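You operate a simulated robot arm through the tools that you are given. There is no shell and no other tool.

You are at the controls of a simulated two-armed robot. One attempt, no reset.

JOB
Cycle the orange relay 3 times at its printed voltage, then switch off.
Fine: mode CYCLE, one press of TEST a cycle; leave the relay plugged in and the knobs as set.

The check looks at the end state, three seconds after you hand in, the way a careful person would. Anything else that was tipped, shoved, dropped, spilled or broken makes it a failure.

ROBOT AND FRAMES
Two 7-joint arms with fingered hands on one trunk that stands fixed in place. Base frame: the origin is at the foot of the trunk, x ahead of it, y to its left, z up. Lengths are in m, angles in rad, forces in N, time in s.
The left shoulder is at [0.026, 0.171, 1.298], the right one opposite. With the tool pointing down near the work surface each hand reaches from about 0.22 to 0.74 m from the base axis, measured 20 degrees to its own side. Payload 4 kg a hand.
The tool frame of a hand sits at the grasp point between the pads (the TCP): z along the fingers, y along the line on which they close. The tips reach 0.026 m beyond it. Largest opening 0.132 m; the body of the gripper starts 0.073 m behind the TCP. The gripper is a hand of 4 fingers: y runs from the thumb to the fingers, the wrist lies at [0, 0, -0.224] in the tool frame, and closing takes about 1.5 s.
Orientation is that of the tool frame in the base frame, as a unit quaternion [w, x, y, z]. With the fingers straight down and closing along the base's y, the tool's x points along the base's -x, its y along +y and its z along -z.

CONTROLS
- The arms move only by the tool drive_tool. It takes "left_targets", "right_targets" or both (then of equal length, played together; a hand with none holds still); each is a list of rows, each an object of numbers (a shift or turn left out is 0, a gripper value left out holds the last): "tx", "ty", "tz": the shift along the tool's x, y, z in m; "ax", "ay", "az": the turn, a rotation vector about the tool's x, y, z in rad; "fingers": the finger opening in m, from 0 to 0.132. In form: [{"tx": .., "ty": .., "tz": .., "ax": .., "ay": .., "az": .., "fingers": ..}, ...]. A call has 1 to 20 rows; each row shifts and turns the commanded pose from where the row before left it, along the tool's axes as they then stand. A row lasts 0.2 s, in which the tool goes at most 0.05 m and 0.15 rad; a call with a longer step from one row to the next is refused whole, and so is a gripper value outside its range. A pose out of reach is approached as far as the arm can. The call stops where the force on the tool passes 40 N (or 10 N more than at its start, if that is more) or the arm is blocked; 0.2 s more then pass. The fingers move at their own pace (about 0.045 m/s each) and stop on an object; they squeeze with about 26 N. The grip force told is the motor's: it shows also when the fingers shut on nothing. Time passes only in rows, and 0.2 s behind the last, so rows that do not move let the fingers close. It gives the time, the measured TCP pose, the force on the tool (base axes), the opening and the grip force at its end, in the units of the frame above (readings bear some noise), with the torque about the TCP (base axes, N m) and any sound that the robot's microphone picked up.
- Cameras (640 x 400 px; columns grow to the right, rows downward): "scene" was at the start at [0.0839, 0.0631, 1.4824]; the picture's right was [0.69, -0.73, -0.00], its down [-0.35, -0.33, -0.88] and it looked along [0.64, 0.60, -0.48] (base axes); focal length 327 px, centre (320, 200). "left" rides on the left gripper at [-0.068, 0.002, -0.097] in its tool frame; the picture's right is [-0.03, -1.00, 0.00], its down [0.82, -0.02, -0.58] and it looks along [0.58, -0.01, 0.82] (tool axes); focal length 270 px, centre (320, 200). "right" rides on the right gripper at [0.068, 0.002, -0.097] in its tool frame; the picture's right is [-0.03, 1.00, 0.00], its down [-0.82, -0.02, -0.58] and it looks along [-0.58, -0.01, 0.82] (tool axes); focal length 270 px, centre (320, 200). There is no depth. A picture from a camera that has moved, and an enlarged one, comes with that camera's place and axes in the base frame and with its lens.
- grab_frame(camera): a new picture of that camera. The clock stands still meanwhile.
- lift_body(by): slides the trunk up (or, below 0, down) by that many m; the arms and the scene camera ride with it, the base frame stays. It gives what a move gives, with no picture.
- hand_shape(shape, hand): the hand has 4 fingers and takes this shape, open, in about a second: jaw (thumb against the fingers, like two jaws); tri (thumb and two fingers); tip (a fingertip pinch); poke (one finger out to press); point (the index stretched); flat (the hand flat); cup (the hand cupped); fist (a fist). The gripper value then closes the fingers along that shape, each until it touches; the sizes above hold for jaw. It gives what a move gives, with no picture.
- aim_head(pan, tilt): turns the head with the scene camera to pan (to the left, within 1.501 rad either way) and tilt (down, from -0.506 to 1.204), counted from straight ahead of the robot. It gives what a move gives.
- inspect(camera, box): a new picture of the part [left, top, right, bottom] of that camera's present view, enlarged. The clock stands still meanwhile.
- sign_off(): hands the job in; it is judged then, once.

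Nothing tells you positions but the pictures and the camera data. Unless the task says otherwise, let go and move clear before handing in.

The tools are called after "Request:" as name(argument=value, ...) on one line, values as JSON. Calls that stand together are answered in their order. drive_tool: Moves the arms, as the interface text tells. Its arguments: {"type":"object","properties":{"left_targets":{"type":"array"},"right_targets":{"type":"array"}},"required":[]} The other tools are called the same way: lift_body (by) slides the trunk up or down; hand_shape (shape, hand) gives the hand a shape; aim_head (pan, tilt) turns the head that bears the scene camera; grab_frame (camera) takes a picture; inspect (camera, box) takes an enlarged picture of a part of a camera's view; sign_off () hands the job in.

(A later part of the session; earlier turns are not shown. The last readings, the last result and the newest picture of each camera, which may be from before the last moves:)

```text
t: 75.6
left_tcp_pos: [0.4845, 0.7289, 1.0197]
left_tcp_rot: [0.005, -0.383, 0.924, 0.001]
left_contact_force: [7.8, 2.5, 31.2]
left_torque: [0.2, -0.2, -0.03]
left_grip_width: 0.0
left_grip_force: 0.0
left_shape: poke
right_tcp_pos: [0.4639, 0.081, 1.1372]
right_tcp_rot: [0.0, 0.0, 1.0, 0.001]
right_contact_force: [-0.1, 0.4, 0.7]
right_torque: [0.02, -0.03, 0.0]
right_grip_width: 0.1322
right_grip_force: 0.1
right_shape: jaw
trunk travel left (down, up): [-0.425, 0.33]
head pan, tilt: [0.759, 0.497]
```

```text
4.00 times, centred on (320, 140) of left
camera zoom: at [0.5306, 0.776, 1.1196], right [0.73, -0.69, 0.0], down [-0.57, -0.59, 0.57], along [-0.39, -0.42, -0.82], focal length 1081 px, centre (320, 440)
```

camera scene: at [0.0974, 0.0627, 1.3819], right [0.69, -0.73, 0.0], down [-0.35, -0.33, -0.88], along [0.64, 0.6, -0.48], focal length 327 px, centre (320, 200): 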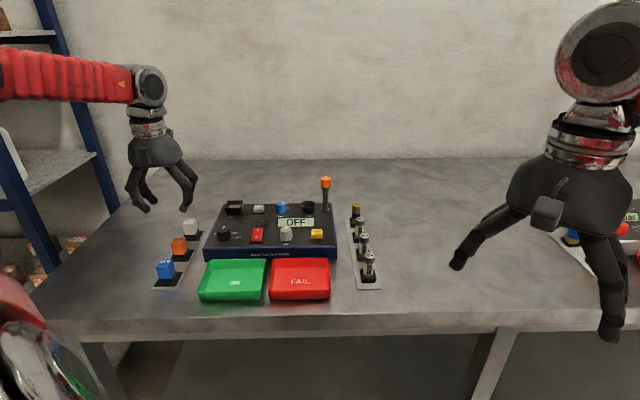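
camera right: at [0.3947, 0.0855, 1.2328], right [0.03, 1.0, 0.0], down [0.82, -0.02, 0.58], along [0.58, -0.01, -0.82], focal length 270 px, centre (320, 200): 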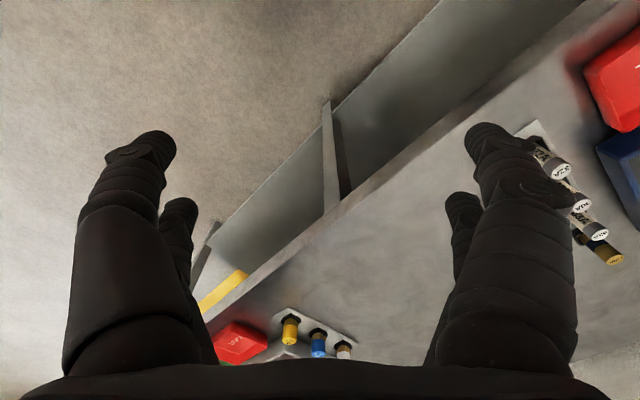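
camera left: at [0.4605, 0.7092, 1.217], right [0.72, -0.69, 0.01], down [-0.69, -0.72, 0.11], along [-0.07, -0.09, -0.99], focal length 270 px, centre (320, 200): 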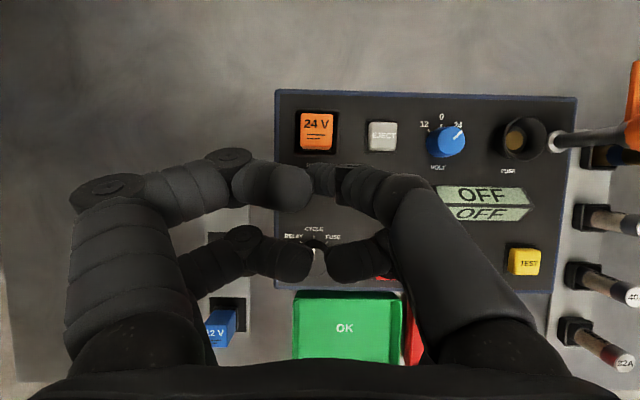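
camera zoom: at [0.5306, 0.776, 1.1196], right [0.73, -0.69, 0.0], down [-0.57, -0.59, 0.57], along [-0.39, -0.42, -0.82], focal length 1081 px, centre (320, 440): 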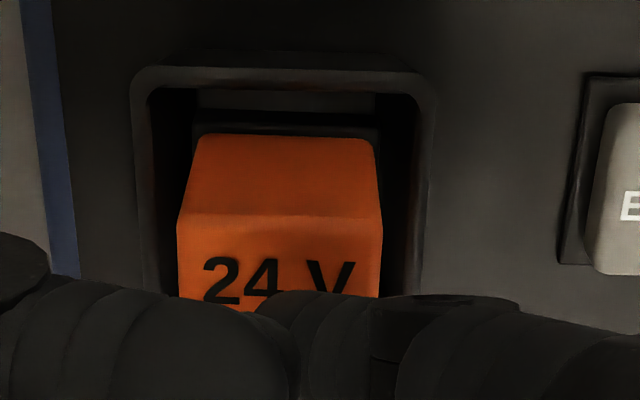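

Pressing makes the slanted finger drag the relay slightly forward. I'll drag it back to centre under light load as before, lift off and look from above again.

Request:
drive_tool(left_targets=[{"tz": -0.003}, {"tx": -0.0015, "ty": -0.0005}, {"tx": -0.0015, "ty": -0.0005}, {"tx": -0.0015}, {"tx": -0.001}, {"tz": -0.006}, {"tz": -0.02}, {"tz": -0.03}, {"tx": 0.02}, {"tx": 0.03, "ay": -0.12}, {"ay": -0.14}, {"ay": -0.14}, {"ay": -0.1}, {}])

Request:
inspect(camera="left", box=[280, 95, 360, 165])

Request:
inspect(camera="scene", box=[215, 165, 265, 215])

```text
t: 78.6
left_tcp_pos: [0.4528, 0.6992, 1.0729]
left_tcp_rot: [0.229, -0.372, 0.894, 0.096]
left_contact_force: [0.6, -0.3, -1.0]
left_torque: [-0.02, 0.01, 0.02]
left_grip_width: 0.0
left_grip_force: 0.1
left_shape: poke
right_tcp_pos: [0.463, 0.0838, 1.1371]
right_tcp_rot: [-0.001, 0.0, 1.0, 0.0]
right_contact_force: [-0.8, 0.9, 0.3]
right_torque: [0.02, 0.01, 0.03]
right_grip_width: 0.132
right_grip_force: 0.1
right_shape: jaw
trunk travel left (down, up): [-0.425, 0.33]
head pan, tilt: [0.759, 0.497]
```

```text
5.71 times, centred on (320, 130) of left
camera zoom: at [0.4608, 0.708, 1.1931], right [0.72, -0.69, 0.01], down [-0.69, -0.72, 0.11], along [-0.07, -0.09, -0.99], focal length 1544 px, centre (320, 600)
```

zoom: 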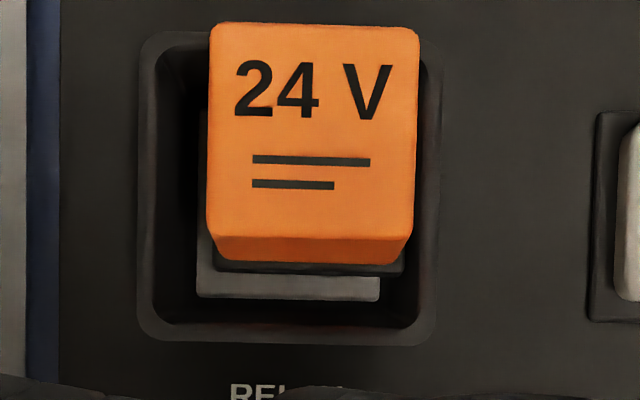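

```text
8.00 times, centred on (240, 190) of scene
camera zoom: at [0.0985, 0.0633, 1.3817], right [0.69, -0.73, 0.0], down [-0.35, -0.33, -0.88], along [0.64, 0.6, -0.48], focal length 2618 px, centre (960, 280)
```

zoom: 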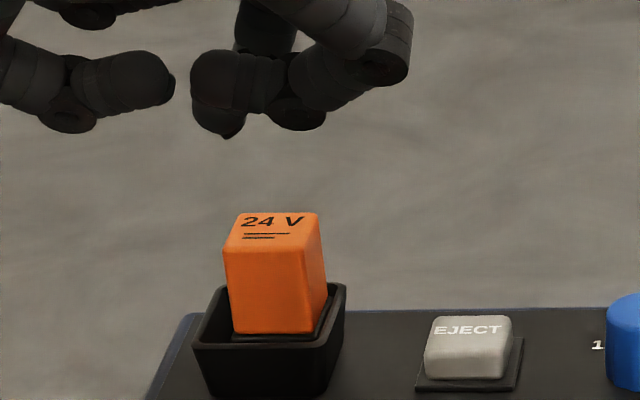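

That drag went too far: the relay is now about 3 mm right and 2 mm back, and it isn't seated because the floor plate shows in front of it. I'll re-grip it with the finger pair and place it more carefully, starting by squaring up, rising and taking the jaw shape.

Request:
drive_tool(left_targets=[{"ay": 0.1, "tz": -0.02}, {"ay": 0.14}, {"ay": 0.14}, {"ay": 0.12}, {"tz": -0.03}, {"tx": -0.0286}, {}])

Request:
hand_shape(hand="left", shape="jaw")

Request:
drive_tool(left_targets=[{"fingers": 0.06}, {}, {}, {}])

Request:
grab_frame(camera="left")

Request:
inspect(camera="left", box=[260, 40, 380, 140])

```text
t: 80.2
left_tcp_pos: [0.4641, 0.7107, 1.124]
left_tcp_rot: [0.001, -0.384, 0.924, 0.0]
left_contact_force: [-0.4, -0.6, 1.0]
left_torque: [0.03, -0.02, 0.01]
left_grip_width: 0.0001
left_grip_force: 0.1
left_shape: poke
right_tcp_pos: [0.4612, 0.0827, 1.1384]
right_tcp_rot: [-0.001, 0.001, 1.0, 0.0]
right_contact_force: [-0.2, -0.7, 0.5]
right_torque: [-0.01, -0.03, -0.01]
right_grip_width: 0.132
right_grip_force: 0.0
right_shape: jaw
trunk travel left (down, up): [-0.425, 0.33]
head pan, tilt: [0.759, 0.497]
```

```text
t: 81.1
left_tcp_pos: [0.467, 0.713, 1.1222]
left_tcp_rot: [0.0, -0.384, 0.924, 0.001]
left_contact_force: [0.6, 0.3, 0.5]
left_torque: [-0.02, -0.01, -0.01]
left_grip_width: 0.1319
left_grip_force: 0.1
left_shape: jaw
right_tcp_pos: [0.4631, 0.084, 1.136]
right_tcp_rot: [0.0, 0.0, 1.0, 0.0]
right_contact_force: [-0.3, -0.2, 0.0]
right_torque: [0.0, 0.0, -0.03]
right_grip_width: 0.1318
right_grip_force: 0.1
right_shape: jaw
trunk travel left (down, up): [-0.425, 0.33]
head pan, tilt: [0.759, 0.497]
```

```text
t: 82.1
left_tcp_pos: [0.4665, 0.7117, 1.1207]
left_tcp_rot: [0.0, -0.383, 0.924, 0.0]
left_contact_force: [0.0, 0.1, 0.3]
left_torque: [0.01, 0.0, 0.0]
left_grip_width: 0.0606
left_grip_force: 0.1
left_shape: jaw
right_tcp_pos: [0.463, 0.0848, 1.1365]
right_tcp_rot: [-0.001, 0.001, 1.0, 0.0]
right_contact_force: [0.4, -0.6, -0.2]
right_torque: [-0.01, 0.0, 0.01]
right_grip_width: 0.1321
right_grip_force: 0.1
right_shape: jaw
trunk travel left (down, up): [-0.425, 0.33]
head pan, tilt: [0.759, 0.497]
```

```text
taken
camera left: at [0.5142, 0.7606, 1.2202], right [0.73, -0.69, 0.0], down [-0.56, -0.59, 0.58], along [-0.4, -0.42, -0.82], focal length 270 px, centre (320, 200)
```

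left: 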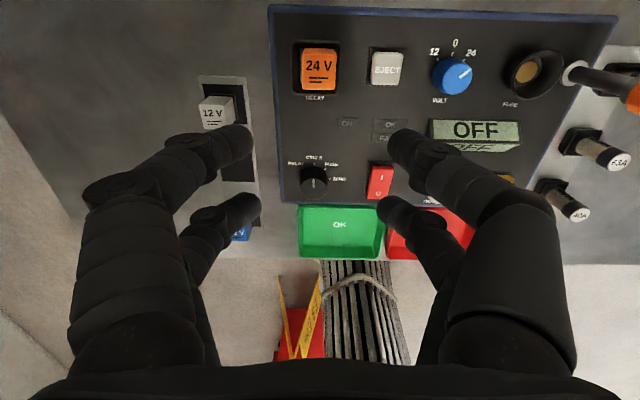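

```text
4.00 times, centred on (320, 90) of left
camera zoom: at [0.5142, 0.7606, 1.2202], right [0.73, -0.69, 0.0], down [-0.56, -0.59, 0.58], along [-0.4, -0.42, -0.82], focal length 1081 px, centre (320, 640)
```

zoom: 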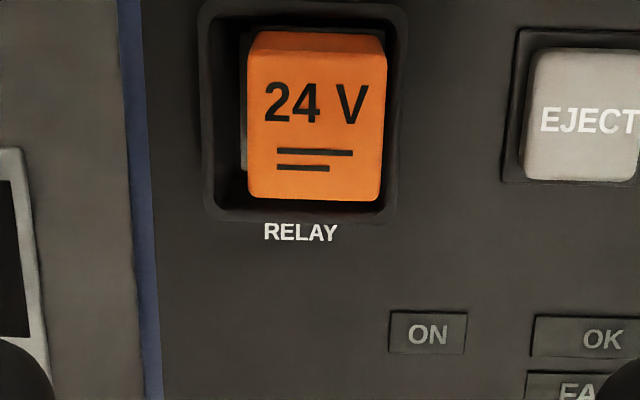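

Request:
drive_tool(left_targets=[{"tx": -0.01, "ty": 0.0027}, {"tz": 0.03}, {"tz": 0.03}, {"tz": 0.03}, {"tz": 0.02}, {"tz": 0.0115}, {}])

Request:
inspect(camera="left", box=[200, 70, 440, 220])

Request:
inspect(camera="scene", box=[215, 165, 265, 215])

```text
t: 83.7
left_tcp_pos: [0.4714, 0.722, 1.0012]
left_tcp_rot: [-0.001, -0.384, 0.923, 0.0]
left_contact_force: [0.2, -0.3, 0.1]
left_torque: [0.05, -0.01, 0.01]
left_grip_width: 0.0603
left_grip_force: 0.1
left_shape: jaw
right_tcp_pos: [0.4632, 0.0837, 1.1363]
right_tcp_rot: [-0.001, 0.001, 1.0, 0.0]
right_contact_force: [-0.4, 0.3, 0.8]
right_torque: [0.0, 0.0, 0.01]
right_grip_width: 0.1319
right_grip_force: 0.0
right_shape: jaw
trunk travel left (down, up): [-0.425, 0.33]
head pan, tilt: [0.759, 0.497]
```

```text
2.67 times, centred on (320, 145) of left
camera zoom: at [0.5185, 0.7707, 1.0992], right [0.73, -0.69, 0.0], down [-0.56, -0.59, 0.58], along [-0.4, -0.42, -0.82], focal length 721 px, centre (320, 347)
```

zoom: 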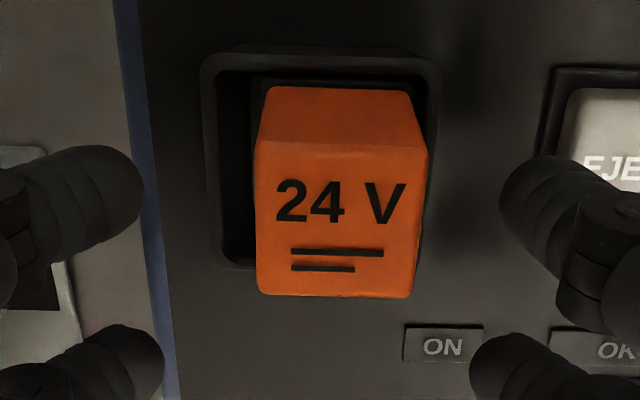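

```text
8.00 times, centred on (240, 190) of scene
camera zoom: at [0.0985, 0.0631, 1.3818], right [0.69, -0.73, 0.0], down [-0.35, -0.33, -0.88], along [0.64, 0.6, -0.48], focal length 2618 px, centre (960, 280)
```

zoom: 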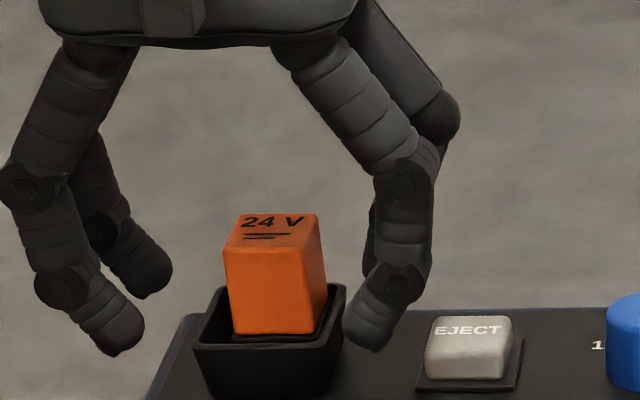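

The relay sits about 2-3 mm to the right between the fingers. I'm centring the hand on it and gripping, a bit lower on the body this time.

Request:
drive_tool(left_targets=[{"tx": 0.001, "ty": -0.0025}, {"fingers": 0.035}, {}, {}, {"fingers": 0.0}, {}, {}, {}])

Request:
inspect(camera="left", box=[200, 70, 440, 220])

Request:
inspect(camera="scene", box=[215, 165, 265, 215])

```text
t: 85.5
left_tcp_pos: [0.4725, 0.7181, 0.9995]
left_tcp_rot: [0.0, -0.383, 0.924, 0.0]
left_contact_force: [-0.5, 1.1, 0.8]
left_torque: [-0.03, -0.02, -0.06]
left_grip_width: 0.0088
left_grip_force: 26.0
left_shape: jaw
right_tcp_pos: [0.4644, 0.084, 1.1362]
right_tcp_rot: [-0.001, 0.001, 1.0, 0.001]
right_contact_force: [-0.6, -0.2, -0.8]
right_torque: [-0.01, 0.0, 0.01]
right_grip_width: 0.1317
right_grip_force: 0.0
right_shape: jaw
trunk travel left (down, up): [-0.425, 0.33]
head pan, tilt: [0.759, 0.497]
```

```text
2.67 times, centred on (320, 145) of left
camera zoom: at [0.5194, 0.7676, 1.0991], right [0.73, -0.69, 0.0], down [-0.56, -0.59, 0.58], along [-0.4, -0.42, -0.82], focal length 721 px, centre (320, 347)
```

zoom: 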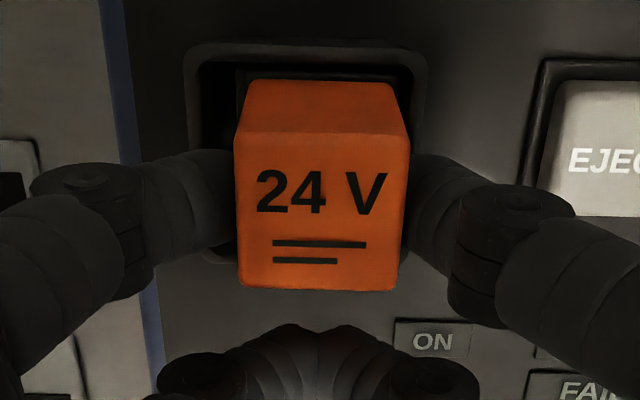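

```text
8.00 times, centred on (240, 190) of scene
camera zoom: at [0.0986, 0.0632, 1.3817], right [0.69, -0.73, 0.0], down [-0.35, -0.33, -0.88], along [0.64, 0.6, -0.48], focal length 2618 px, centre (960, 280)
```

zoom: 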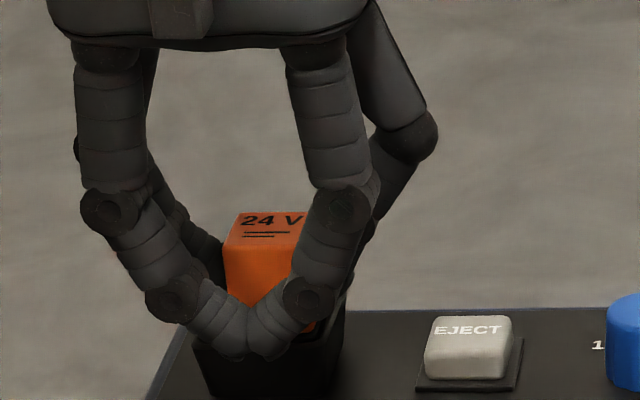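

Gripped. Against the rim at the same depth, the relay is 3.0 mm too far right and 2.1 mm too far back. I'm lifting it 8 mm, correcting and checking.

Request:
drive_tool(left_targets=[{"tz": -0.004}, {"tz": -0.004}, {"tx": 0.0021, "ty": 0.003}, {}])

Request:
inspect(camera="left", box=[260, 70, 380, 170])

Request:
inspect(camera="scene", box=[220, 175, 260, 215])

```text
t: 86.5
left_tcp_pos: [0.4688, 0.7192, 1.0082]
left_tcp_rot: [-0.001, -0.383, 0.924, 0.0]
left_contact_force: [-0.6, -0.4, -0.8]
left_torque: [-0.01, 0.01, 0.0]
left_grip_width: 0.009
left_grip_force: 26.0
left_shape: jaw
right_tcp_pos: [0.4643, 0.084, 1.1368]
right_tcp_rot: [0.0, 0.0, 1.0, 0.0]
right_contact_force: [-0.1, 0.1, 0.2]
right_torque: [-0.02, -0.01, 0.02]
right_grip_width: 0.1319
right_grip_force: 0.1
right_shape: jaw
trunk travel left (down, up): [-0.425, 0.33]
head pan, tilt: [0.759, 0.497]
```

```text
4.00 times, centred on (320, 120) of left
camera zoom: at [0.5159, 0.768, 1.1072], right [0.73, -0.69, 0.0], down [-0.56, -0.59, 0.58], along [-0.4, -0.42, -0.82], focal length 1081 px, centre (320, 520)
```

zoom: 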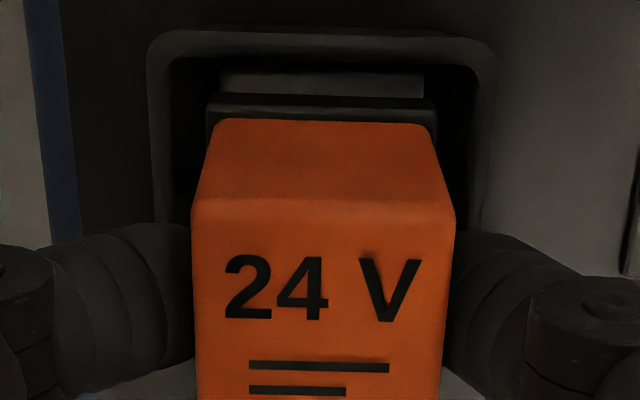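

```text
10.00 times, centred on (240, 195) of scene
camera zoom: at [0.0988, 0.0632, 1.3817], right [0.69, -0.73, 0.0], down [-0.35, -0.33, -0.88], along [0.64, 0.6, -0.48], focal length 3273 px, centre (1120, 250)
```

zoom: 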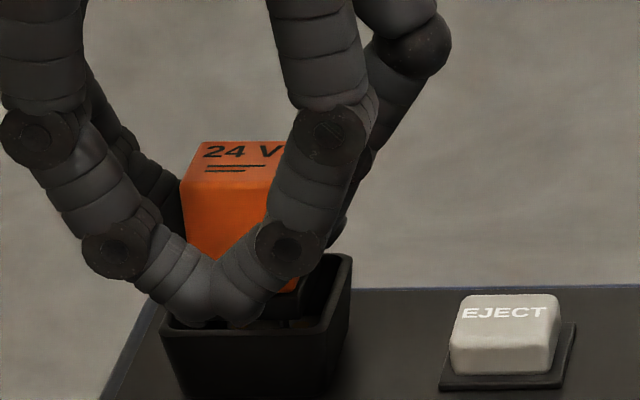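

The relay is now aligned with the rim within about half a millimetre both ways. I'm lowering slowly.

Request:
drive_tool(left_targets=[{"tz": 0.003}, {"tz": 0.003}, {"tz": 0.002}, {"tz": 0.0015}, {}])

Request:
inspect(camera="left", box=[260, 70, 380, 170])

```text
t: 87.7
left_tcp_pos: [0.4689, 0.7194, 0.9995]
left_tcp_rot: [0.001, -0.383, 0.924, 0.0]
left_contact_force: [-1.1, -0.7, 5.2]
left_torque: [0.03, -0.03, 0.03]
left_grip_width: 0.009
left_grip_force: 25.7
left_shape: jaw
right_tcp_pos: [0.4644, 0.0838, 1.1366]
right_tcp_rot: [0.0, 0.001, 1.0, 0.0]
right_contact_force: [-0.3, 1.1, -0.1]
right_torque: [0.01, -0.01, -0.01]
right_grip_width: 0.1321
right_grip_force: 0.2
right_shape: jaw
trunk travel left (down, up): [-0.425, 0.33]
head pan, tilt: [0.759, 0.497]
```

```text
4.00 times, centred on (320, 120) of left
camera zoom: at [0.5154, 0.7673, 1.098], right [0.73, -0.69, 0.0], down [-0.56, -0.59, 0.58], along [-0.4, -0.42, -0.82], focal length 1081 px, centre (320, 520)
```

zoom: 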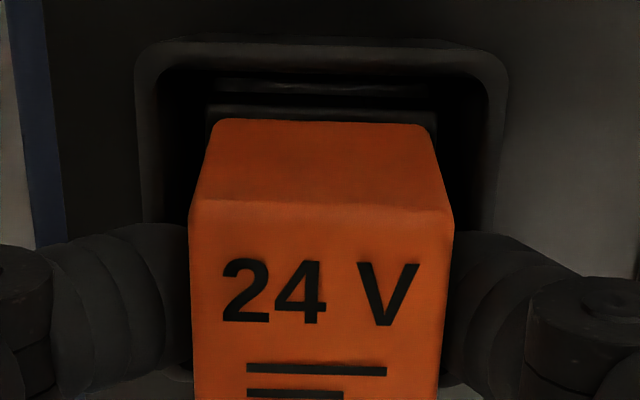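

Light contact (5 N) at the same height as before, so the pins are probably resting on the contacts. It's well centred now, so I'm pushing down with more force.

Request:
drive_tool(left_targets=[{"tz": 0.002}, {"tz": 0.002}, {}])

Request:
inspect(camera="left", box=[260, 70, 380, 170])

Request:
inspect(camera="scene", box=[220, 175, 260, 215])

```text
t: 88.5
left_tcp_pos: [0.4682, 0.7188, 0.9975]
left_tcp_rot: [0.003, -0.384, 0.923, 0.001]
left_contact_force: [1.0, 0.7, 17.2]
left_torque: [0.25, -0.19, 0.0]
left_grip_width: 0.0095
left_grip_force: 26.0
left_shape: jaw
right_tcp_pos: [0.4632, 0.0819, 1.1376]
right_tcp_rot: [0.0, 0.0, 1.0, 0.0]
right_contact_force: [-0.4, 0.0, 1.0]
right_torque: [0.02, 0.01, 0.02]
right_grip_width: 0.1314
right_grip_force: 0.0
right_shape: jaw
trunk travel left (down, up): [-0.425, 0.33]
head pan, tilt: [0.759, 0.497]
```

```text
4.00 times, centred on (320, 120) of left
camera zoom: at [0.515, 0.7668, 1.0961], right [0.73, -0.69, 0.0], down [-0.56, -0.59, 0.57], along [-0.39, -0.42, -0.82], focal length 1081 px, centre (320, 520)
```

zoom: 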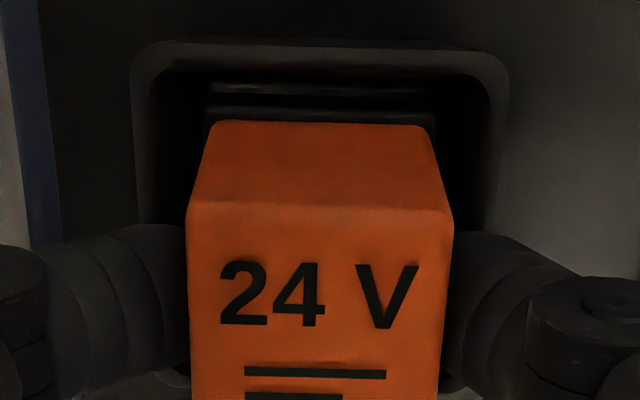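

```text
10.00 times, centred on (240, 195) of scene
camera zoom: at [0.0973, 0.0616, 1.3821], right [0.69, -0.73, 0.0], down [-0.35, -0.33, -0.88], along [0.64, 0.6, -0.48], focal length 3273 px, centre (1120, 250)
```

zoom: 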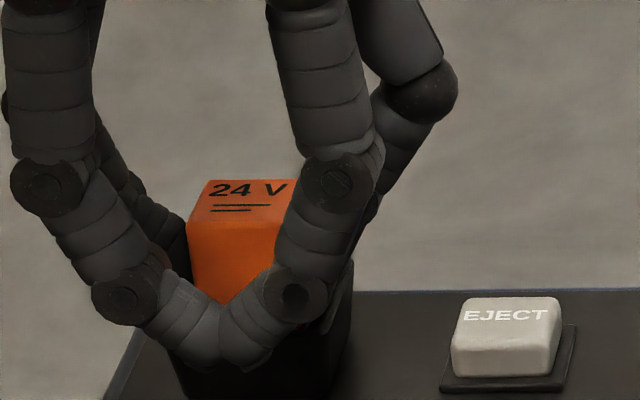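

Request:
drive_tool(left_targets=[{"tz": 0.002}, {"tz": 0.001}, {"ty": 0.0006}, {"ty": -0.0012}, {"ty": 0.0006}, {"tx": 0.0006}, {"tx": -0.0012}, {"tx": 0.0006}, {}])

Request:
inspect(camera="left", box=[260, 70, 380, 170])

Request:
inspect(camera="scene", box=[220, 175, 260, 215])

```text
t: 90.5
left_tcp_pos: [0.4673, 0.7177, 0.9942]
left_tcp_rot: [0.002, -0.383, 0.924, 0.001]
left_contact_force: [5.1, 4.8, 28.4]
left_torque: [0.46, -0.48, -0.05]
left_grip_width: 0.0104
left_grip_force: 26.3
left_shape: jaw
right_tcp_pos: [0.4634, 0.0825, 1.1374]
right_tcp_rot: [0.0, 0.0, 1.0, 0.001]
right_contact_force: [-0.4, 0.6, 0.4]
right_torque: [0.02, -0.01, -0.01]
right_grip_width: 0.1318
right_grip_force: 0.1
right_shape: jaw
trunk travel left (down, up): [-0.425, 0.33]
head pan, tilt: [0.759, 0.497]
```

```text
4.00 times, centred on (320, 120) of left
camera zoom: at [0.515, 0.7659, 1.0933], right [0.73, -0.69, 0.0], down [-0.56, -0.59, 0.57], along [-0.4, -0.42, -0.82], focal length 1081 px, centre (320, 520)
```

zoom: 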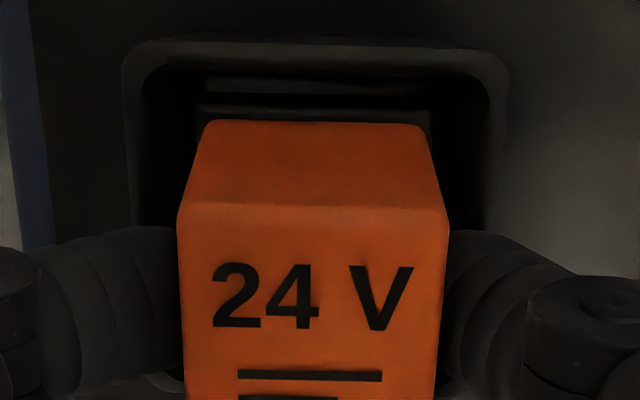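

```text
10.00 times, centred on (240, 195) of scene
camera zoom: at [0.0969, 0.0608, 1.3821], right [0.69, -0.73, 0.0], down [-0.35, -0.33, -0.88], along [0.64, 0.61, -0.48], focal length 3273 px, centre (1120, 250)
```

zoom: 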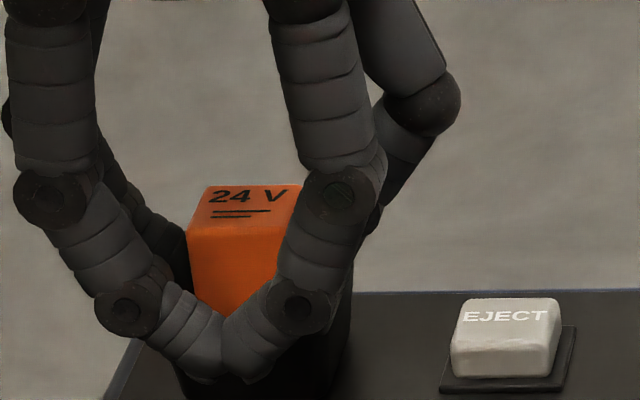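

The relay went down about 1.7 mm relative to EJECT as the force rose, so the socket seems springy and it's going in. I'm pushing further while it's held aligned.

Request:
drive_tool(left_targets=[{"tz": 0.002}, {"tz": 0.002}, {}])

Request:
inspect(camera="left", box=[260, 70, 380, 170])

Request:
inspect(camera="scene", box=[220, 175, 260, 215])

```text
t: 91.3
left_tcp_pos: [0.4685, 0.7178, 0.9927]
left_tcp_rot: [0.003, -0.383, 0.924, 0.0]
left_contact_force: [5.1, 4.5, 36.0]
left_torque: [0.55, -0.56, -0.02]
left_grip_width: 0.012
left_grip_force: 26.6
left_shape: jaw
right_tcp_pos: [0.4614, 0.0817, 1.1378]
right_tcp_rot: [-0.001, 0.0, 1.0, 0.002]
right_contact_force: [0.2, 0.1, -0.4]
right_torque: [0.01, 0.0, 0.02]
right_grip_width: 0.1318
right_grip_force: 0.1
right_shape: jaw
trunk travel left (down, up): [-0.425, 0.33]
head pan, tilt: [0.759, 0.497]
```

```text
4.00 times, centred on (320, 120) of left
camera zoom: at [0.5145, 0.7653, 1.0919], right [0.73, -0.69, 0.0], down [-0.56, -0.6, 0.57], along [-0.39, -0.42, -0.82], focal length 1081 px, centre (320, 520)
```

zoom: 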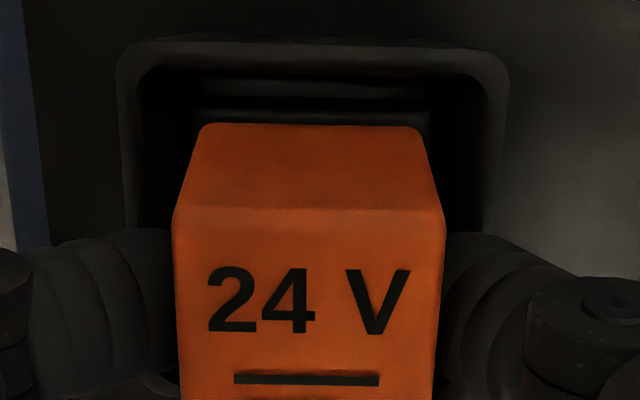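

```text
10.00 times, centred on (240, 195) of scene
camera zoom: at [0.0962, 0.0598, 1.3823], right [0.69, -0.73, 0.0], down [-0.35, -0.33, -0.88], along [0.64, 0.61, -0.47], focal length 3273 px, centre (1120, 250)
```

zoom: 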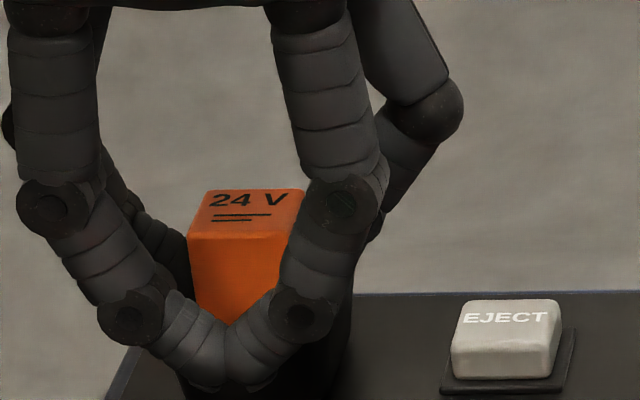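

At this height the closed fingertips may be bearing on the socket rim, so some of the force isn't reaching the relay. I'll ease off, release, close the fingers above it and press the relay's top with the closed near pair, which pushes straight down.

Request:
drive_tool(left_targets=[{"tz": -0.003}, {"tz": -0.004}, {}, {"fingers": 0.05}, {}, {}, {}, {"tz": -0.03}, {"tz": -0.03}, {"fingers": 0.0}, {}, {}, {}, {}])

Request:
grab_frame(camera="left")

Request:
inspect(camera="left", box=[260, 40, 380, 140])

Request:
inspect(camera="scene", box=[215, 150, 265, 220])

```text
t: 94.3
left_tcp_pos: [0.4691, 0.7194, 1.0546]
left_tcp_rot: [0.0, -0.384, 0.923, 0.0]
left_contact_force: [-0.1, 0.7, 0.0]
left_torque: [-0.01, 0.0, -0.01]
left_grip_width: 0.0
left_grip_force: 25.9
left_shape: jaw
right_tcp_pos: [0.4643, 0.0841, 1.1377]
right_tcp_rot: [-0.001, 0.0, 1.0, -0.001]
right_contact_force: [0.1, -0.3, -0.3]
right_torque: [0.02, 0.02, 0.0]
right_grip_width: 0.1317
right_grip_force: 0.0
right_shape: jaw
trunk travel left (down, up): [-0.425, 0.33]
head pan, tilt: [0.759, 0.497]
```

```text
taken
camera left: at [0.5157, 0.7676, 1.1534], right [0.73, -0.69, 0.0], down [-0.56, -0.59, 0.58], along [-0.4, -0.42, -0.82], focal length 270 px, centre (320, 200)
```

left: 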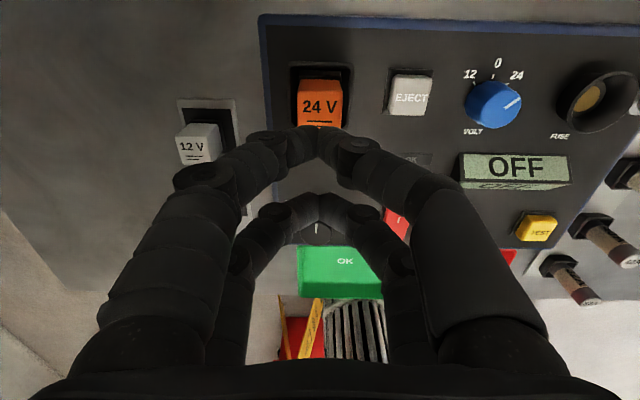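

```text
4.00 times, centred on (320, 90) of left
camera zoom: at [0.5157, 0.7676, 1.1534], right [0.73, -0.69, 0.0], down [-0.56, -0.59, 0.58], along [-0.4, -0.42, -0.82], focal length 1081 px, centre (320, 640)
```

zoom: 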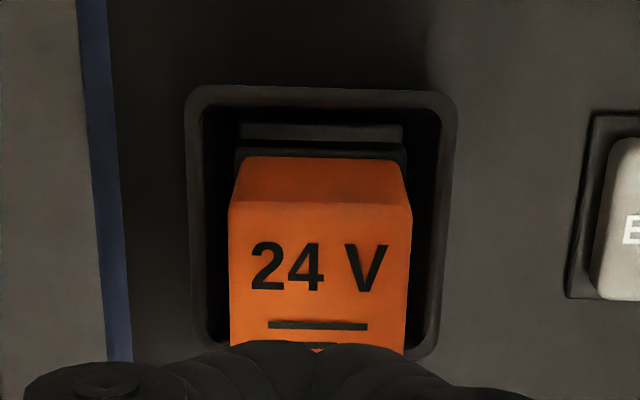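

```text
5.71 times, centred on (240, 185) of scene
camera zoom: at [0.0985, 0.0632, 1.3818], right [0.69, -0.73, 0.0], down [-0.35, -0.33, -0.88], along [0.64, 0.6, -0.48], focal length 1870 px, centre (777, 286)
```

zoom: 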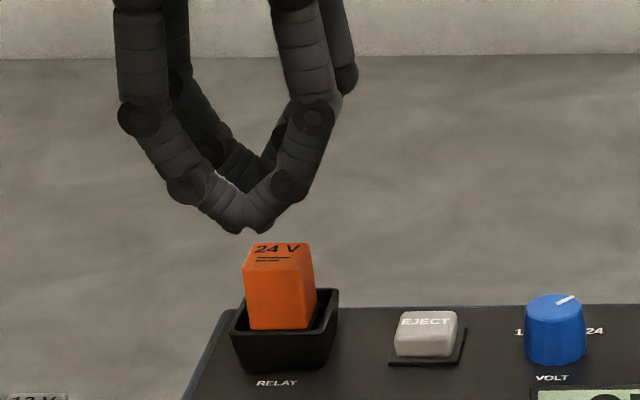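

The relay is centred sideways but about 2 mm too far forward, and my earlier grip let the fingertips touch the rim. I'll re-grip higher on the body, shift it 2 mm back and press again.

Request:
drive_tool(left_targets=[{"fingers": 0.05}, {}, {}, {"tx": 0.0025}, {"tz": 0.03}, {"tz": 0.0185}, {}, {"fingers": 0.0}, {}, {}, {}, {}])

Request:
inspect(camera="left", box=[260, 60, 380, 160])

Request:
inspect(camera="scene", box=[220, 175, 260, 215])

```text
t: 96.9
left_tcp_pos: [0.4662, 0.7188, 1.0055]
left_tcp_rot: [0.0, -0.383, 0.924, 0.0]
left_contact_force: [0.5, -0.7, -0.3]
left_torque: [0.02, 0.01, -0.02]
left_grip_width: 0.0086
left_grip_force: 26.0
left_shape: jaw
right_tcp_pos: [0.4628, 0.0849, 1.1354]
right_tcp_rot: [-0.001, -0.001, 1.0, 0.0]
right_contact_force: [0.4, 0.2, 0.4]
right_torque: [-0.02, 0.0, 0.02]
right_grip_width: 0.1322
right_grip_force: 0.1
right_shape: jaw
trunk travel left (down, up): [-0.425, 0.33]
head pan, tilt: [0.759, 0.497]
```

```text
4.00 times, centred on (320, 110) of left
camera zoom: at [0.5137, 0.7658, 1.1048], right [0.73, -0.69, 0.0], down [-0.56, -0.59, 0.58], along [-0.4, -0.42, -0.82], focal length 1081 px, centre (320, 560)
```

zoom: 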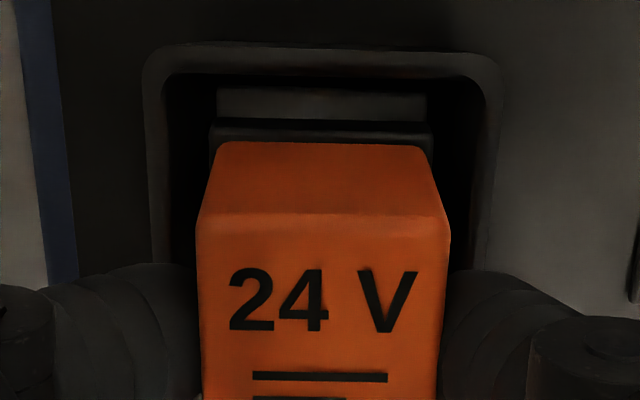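

```text
10.00 times, centred on (240, 195) of scene
camera zoom: at [0.0986, 0.0632, 1.3817], right [0.69, -0.73, 0.0], down [-0.35, -0.33, -0.88], along [0.64, 0.6, -0.48], focal length 3273 px, centre (1120, 250)
```

zoom: 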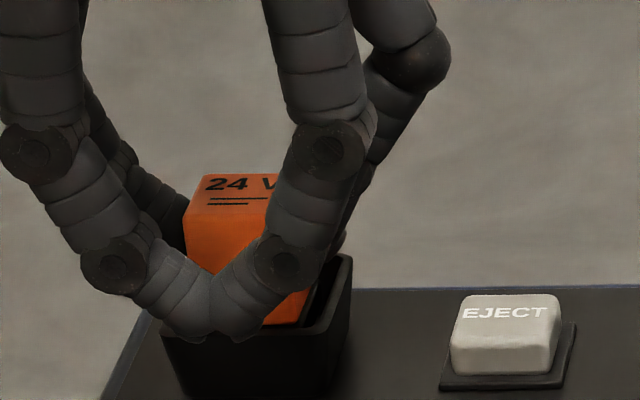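

Gripped again; the relay is 2.8 mm forward of the socket centre. I'm lifting 4 mm, shifting it back 2.7 mm, lowering and checking the gap before pressing.

Request:
drive_tool(left_targets=[{"tz": -0.004}, {"tx": -0.0027}, {"tz": 0.002}, {"tz": 0.0015}, {}])

Request:
inspect(camera="left", box=[260, 60, 380, 160])

Request:
inspect(camera="scene", box=[220, 175, 260, 215])

```text
t: 98.1
left_tcp_pos: [0.4686, 0.7185, 1.007]
left_tcp_rot: [0.001, -0.384, 0.923, -0.001]
left_contact_force: [-0.6, 0.1, 0.1]
left_torque: [-0.02, -0.01, 0.01]
left_grip_width: 0.0087
left_grip_force: 26.2
left_shape: jaw
right_tcp_pos: [0.4624, 0.0848, 1.1367]
right_tcp_rot: [-0.001, 0.001, 1.0, 0.0]
right_contact_force: [-0.7, -0.4, 0.2]
right_torque: [-0.03, -0.02, 0.01]
right_grip_width: 0.1319
right_grip_force: 0.1
right_shape: jaw
trunk travel left (down, up): [-0.425, 0.33]
head pan, tilt: [0.759, 0.497]
```

```text
4.00 times, centred on (320, 110) of left
camera zoom: at [0.5156, 0.7677, 1.1049], right [0.73, -0.69, 0.0], down [-0.56, -0.59, 0.58], along [-0.4, -0.42, -0.82], focal length 1081 px, centre (320, 560)
```

zoom: 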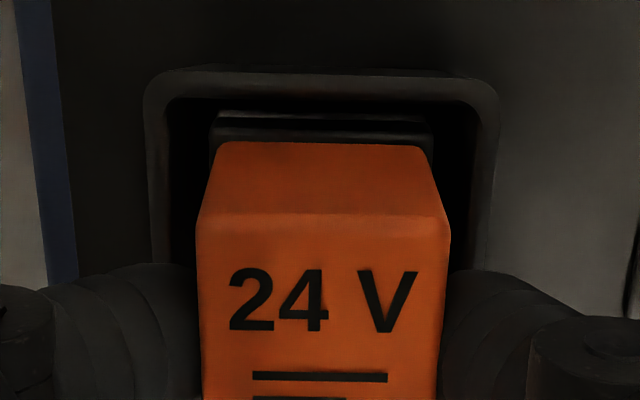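

```text
10.00 times, centred on (240, 195) of scene
camera zoom: at [0.0985, 0.0632, 1.3818], right [0.69, -0.73, 0.0], down [-0.35, -0.33, -0.88], along [0.64, 0.6, -0.48], focal length 3273 px, centre (1120, 250)
```

zoom: 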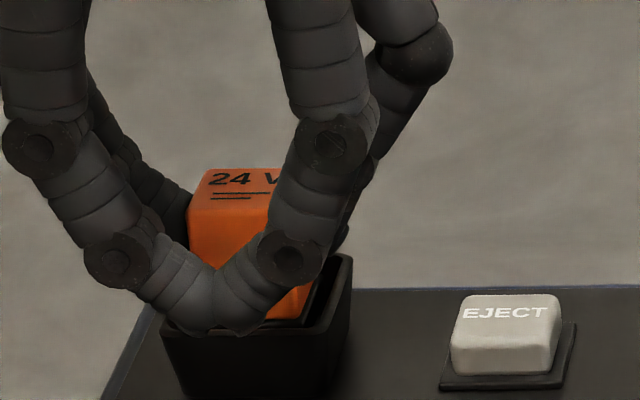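

The relay is centred on the socket within about half a millimetre, and the floor plate is almost hidden. Pressing down now.

Request:
drive_tool(left_targets=[{"tz": 0.002, "ty": 0.0004}, {"tz": 0.0015}, {"tz": 0.0015}, {}])

Request:
inspect(camera="left", box=[260, 60, 380, 160])

Request:
inspect(camera="scene", box=[220, 175, 260, 215])

```text
t: 99.1
left_tcp_pos: [0.47, 0.7184, 1.0039]
left_tcp_rot: [0.001, -0.384, 0.924, 0.001]
left_contact_force: [0.5, 2.4, 13.3]
left_torque: [0.2, -0.17, 0.0]
left_grip_width: 0.0092
left_grip_force: 26.0
left_shape: jaw
right_tcp_pos: [0.4627, 0.0832, 1.1361]
right_tcp_rot: [0.001, 0.0, 1.0, -0.001]
right_contact_force: [0.1, -0.3, 0.2]
right_torque: [0.01, -0.01, 0.01]
right_grip_width: 0.132
right_grip_force: 0.1
right_shape: jaw
trunk travel left (down, up): [-0.425, 0.33]
head pan, tilt: [0.759, 0.497]
```

```text
4.00 times, centred on (320, 110) of left
camera zoom: at [0.5151, 0.767, 1.1024], right [0.73, -0.69, 0.0], down [-0.56, -0.59, 0.57], along [-0.4, -0.42, -0.82], focal length 1081 px, centre (320, 560)
```

zoom: 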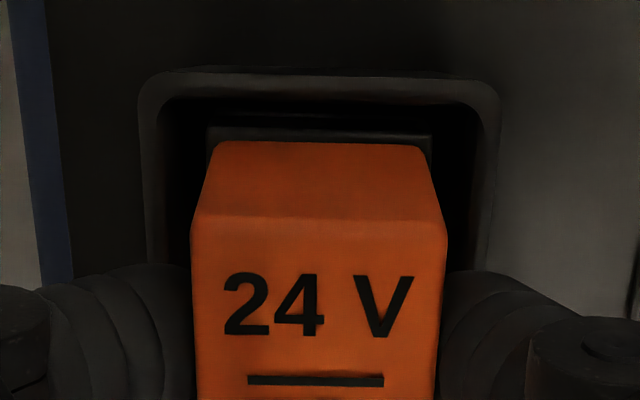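

```text
10.00 times, centred on (240, 195) of scene
camera zoom: at [0.0975, 0.0621, 1.382], right [0.69, -0.73, 0.0], down [-0.35, -0.33, -0.88], along [0.64, 0.6, -0.48], focal length 3273 px, centre (1120, 250)
```

zoom: 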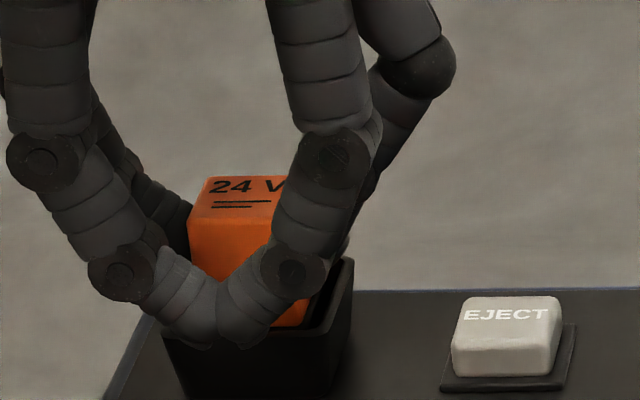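

Request:
drive_tool(left_targets=[{"tz": 0.0015}, {"tz": 0.0015}, {"tz": 0.0015}, {}])

Request:
inspect(camera="left", box=[260, 60, 380, 160])

Request:
inspect(camera="scene", box=[220, 175, 260, 215])

```text
t: 100.1
left_tcp_pos: [0.4688, 0.7187, 0.9998]
left_tcp_rot: [0.002, -0.383, 0.924, 0.001]
left_contact_force: [3.1, 5.1, 27.2]
left_torque: [0.46, -0.39, 0.02]
left_grip_width: 0.0105
left_grip_force: 26.2
left_shape: jaw
right_tcp_pos: [0.4611, 0.0813, 1.1381]
right_tcp_rot: [-0.001, -0.001, 1.0, 0.001]
right_contact_force: [-0.2, -0.2, -0.7]
right_torque: [0.03, -0.02, -0.01]
right_grip_width: 0.1319
right_grip_force: 0.1
right_shape: jaw
trunk travel left (down, up): [-0.425, 0.33]
head pan, tilt: [0.759, 0.497]
```

```text
4.00 times, centred on (320, 110) of left
camera zoom: at [0.5151, 0.7658, 1.0992], right [0.73, -0.69, 0.0], down [-0.56, -0.59, 0.57], along [-0.39, -0.42, -0.82], focal length 1081 px, centre (320, 560)
```

zoom: 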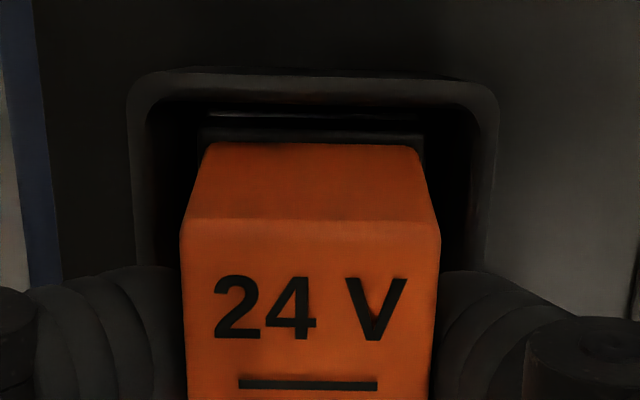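

```text
10.00 times, centred on (240, 195) of scene
camera zoom: at [0.0967, 0.0609, 1.3822], right [0.69, -0.73, 0.0], down [-0.35, -0.33, -0.88], along [0.64, 0.61, -0.48], focal length 3273 px, centre (1120, 250)
```

zoom: 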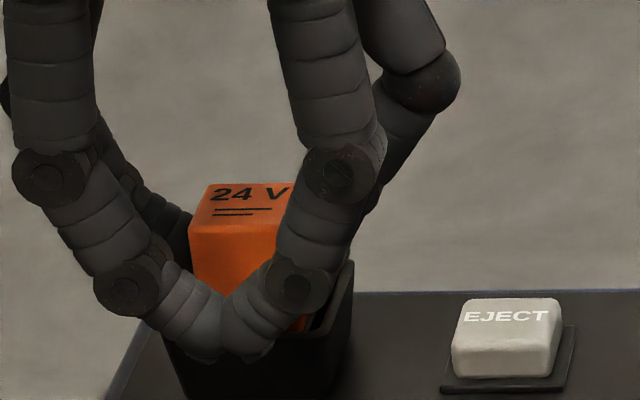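

It keeps going in with load, but the hand drifts slightly forward. I'll hold position with a small backward correction and press harder.

Request:
drive_tool(left_targets=[{"tx": -0.0015, "tz": 0.0015}, {"tz": 0.0015}, {"tz": 0.001}, {}])

Request:
inspect(camera="left", box=[260, 60, 380, 160])

Request:
inspect(camera="scene", box=[220, 175, 260, 215])

```text
t: 101.1
left_tcp_pos: [0.4685, 0.7178, 0.9982]
left_tcp_rot: [0.003, -0.383, 0.924, 0.0]
left_contact_force: [2.0, 1.3, 37.8]
left_torque: [0.53, -0.48, 0.0]
left_grip_width: 0.0119
left_grip_force: 25.8
left_shape: jaw
right_tcp_pos: [0.4603, 0.081, 1.1371]
right_tcp_rot: [0.001, 0.0, 1.0, 0.002]
right_contact_force: [0.5, -0.7, 0.1]
right_torque: [0.03, 0.03, 0.01]
right_grip_width: 0.132
right_grip_force: 0.1
right_shape: jaw
trunk travel left (down, up): [-0.425, 0.33]
head pan, tilt: [0.759, 0.497]
```

```text
4.00 times, centred on (320, 110) of left
camera zoom: at [0.5152, 0.7658, 1.0974], right [0.73, -0.69, 0.0], down [-0.56, -0.59, 0.57], along [-0.39, -0.42, -0.82], focal length 1081 px, centre (320, 560)
```

zoom: 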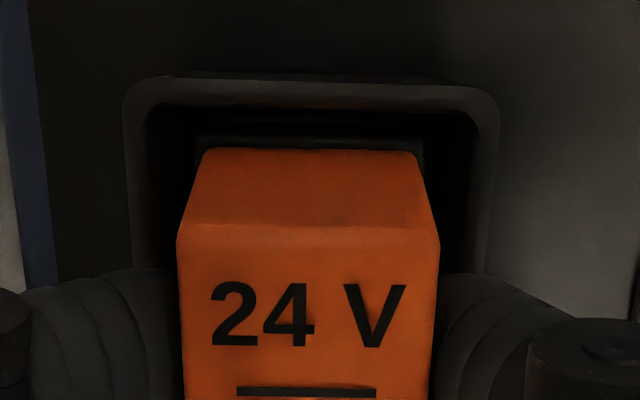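

```text
10.00 times, centred on (240, 195) of scene
camera zoom: at [0.0957, 0.0594, 1.3823], right [0.69, -0.73, 0.0], down [-0.35, -0.33, -0.88], along [0.64, 0.61, -0.47], focal length 3273 px, centre (1120, 250)
```

zoom: 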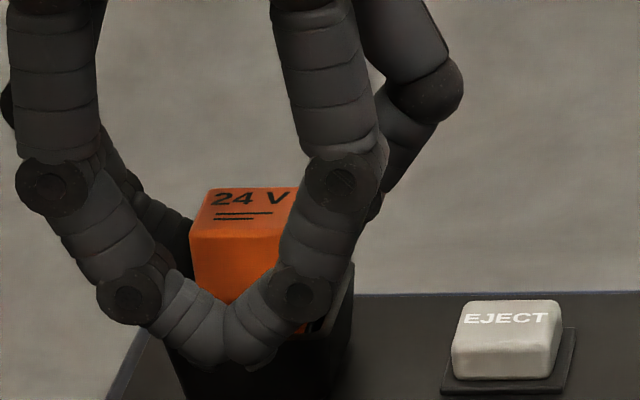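

Request:
drive_tool(left_targets=[{"tz": -0.0025}, {"tz": -0.003}, {}, {"fingers": 0.05}, {}, {}, {}])

Request:
inspect(camera="left", box=[260, 60, 380, 160])

Request:
inspect(camera="scene", box=[220, 175, 260, 215])

```text
t: 102.7
left_tcp_pos: [0.4698, 0.7204, 0.9982]
left_tcp_rot: [-0.001, -0.384, 0.923, 0.0]
left_contact_force: [0.1, -0.2, -0.5]
left_torque: [0.0, 0.04, 0.02]
left_grip_width: 0.0496
left_grip_force: 0.0
left_shape: jaw
right_tcp_pos: [0.4621, 0.0827, 1.1367]
right_tcp_rot: [-0.001, 0.0, 1.0, 0.0]
right_contact_force: [-0.3, -0.7, 0.4]
right_torque: [0.0, 0.01, -0.01]
right_grip_width: 0.1322
right_grip_force: 0.0
right_shape: jaw
trunk travel left (down, up): [-0.425, 0.33]
head pan, tilt: [0.759, 0.497]
```

```text
4.00 times, centred on (320, 110) of left
camera zoom: at [0.5167, 0.7687, 1.0975], right [0.73, -0.69, 0.0], down [-0.56, -0.59, 0.58], along [-0.4, -0.42, -0.82], focal length 1081 px, centre (320, 560)
```

zoom: 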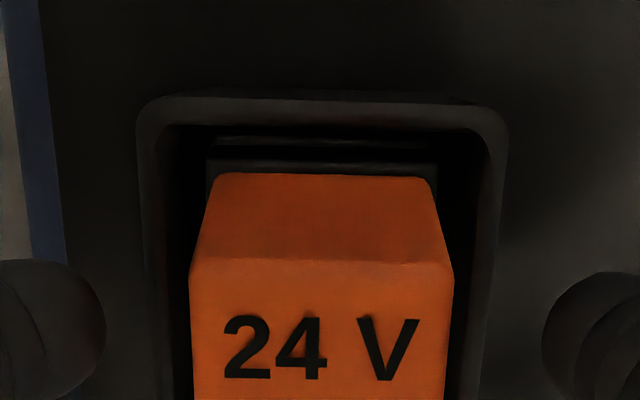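

```text
10.00 times, centred on (240, 195) of scene
camera zoom: at [0.0986, 0.0628, 1.3817], right [0.69, -0.73, 0.0], down [-0.35, -0.33, -0.88], along [0.64, 0.6, -0.48], focal length 3273 px, centre (1120, 250)
```

zoom: 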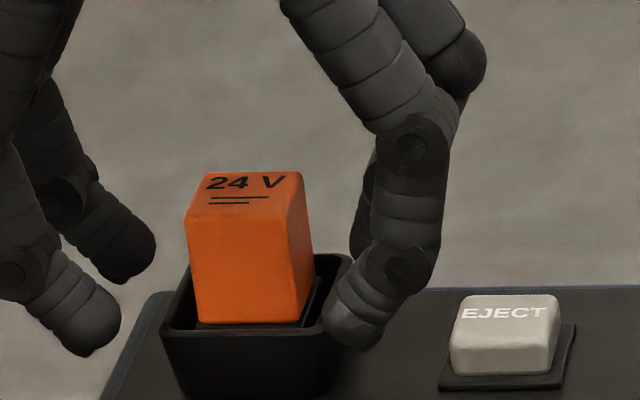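

It springs back up about 3 mm when released, but it's now well centred. Next I'll press from directly above with the closed near finger pair on the middle of its top, so the full force goes into the relay.

Request:
drive_tool(left_targets=[{"tz": -0.03}, {"tz": -0.03}, {"fingers": 0.0}, {}, {}, {}, {}, {"tx": 0.0025, "ty": 0.0008}, {"tz": 0.015}, {}])

Request:
inspect(camera="left", box=[240, 60, 400, 190])

Request:
inspect(camera="scene", box=[220, 165, 260, 215])

```text
t: 104.9
left_tcp_pos: [0.4678, 0.7195, 1.0441]
left_tcp_rot: [0.0, -0.383, 0.924, 0.0]
left_contact_force: [0.1, -0.3, 1.0]
left_torque: [0.01, 0.0, 0.01]
left_grip_width: 0.0
left_grip_force: 25.3
left_shape: jaw
right_tcp_pos: [0.4631, 0.0834, 1.1364]
right_tcp_rot: [-0.001, 0.0, 1.0, 0.0]
right_contact_force: [0.4, -0.2, 0.1]
right_torque: [0.01, 0.0, 0.02]
right_grip_width: 0.1317
right_grip_force: 0.1
right_shape: jaw
trunk travel left (down, up): [-0.425, 0.33]
head pan, tilt: [0.759, 0.497]
```

```text
3.08 times, centred on (320, 125) of left
camera zoom: at [0.5146, 0.767, 1.1426], right [0.73, -0.69, 0.0], down [-0.56, -0.59, 0.58], along [-0.4, -0.42, -0.82], focal length 832 px, centre (320, 431)
```

zoom: 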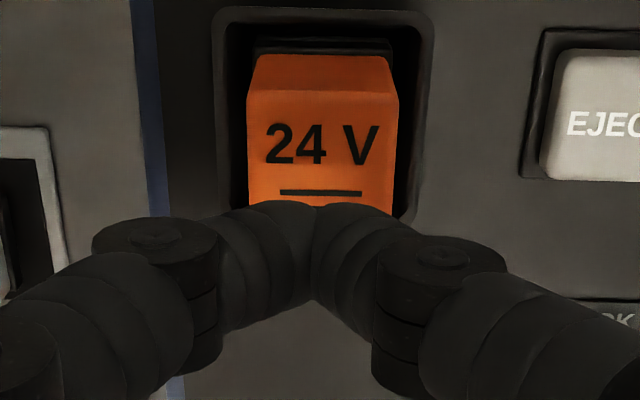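

```text
8.00 times, centred on (240, 190) of scene
camera zoom: at [0.0982, 0.063, 1.3818], right [0.69, -0.73, 0.0], down [-0.35, -0.33, -0.88], along [0.64, 0.6, -0.48], focal length 2618 px, centre (960, 280)
```

zoom: 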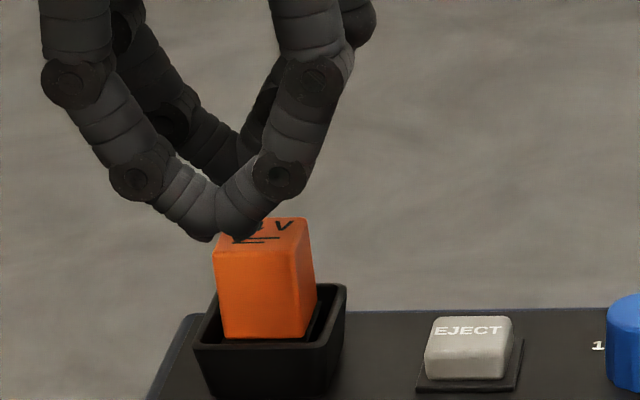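

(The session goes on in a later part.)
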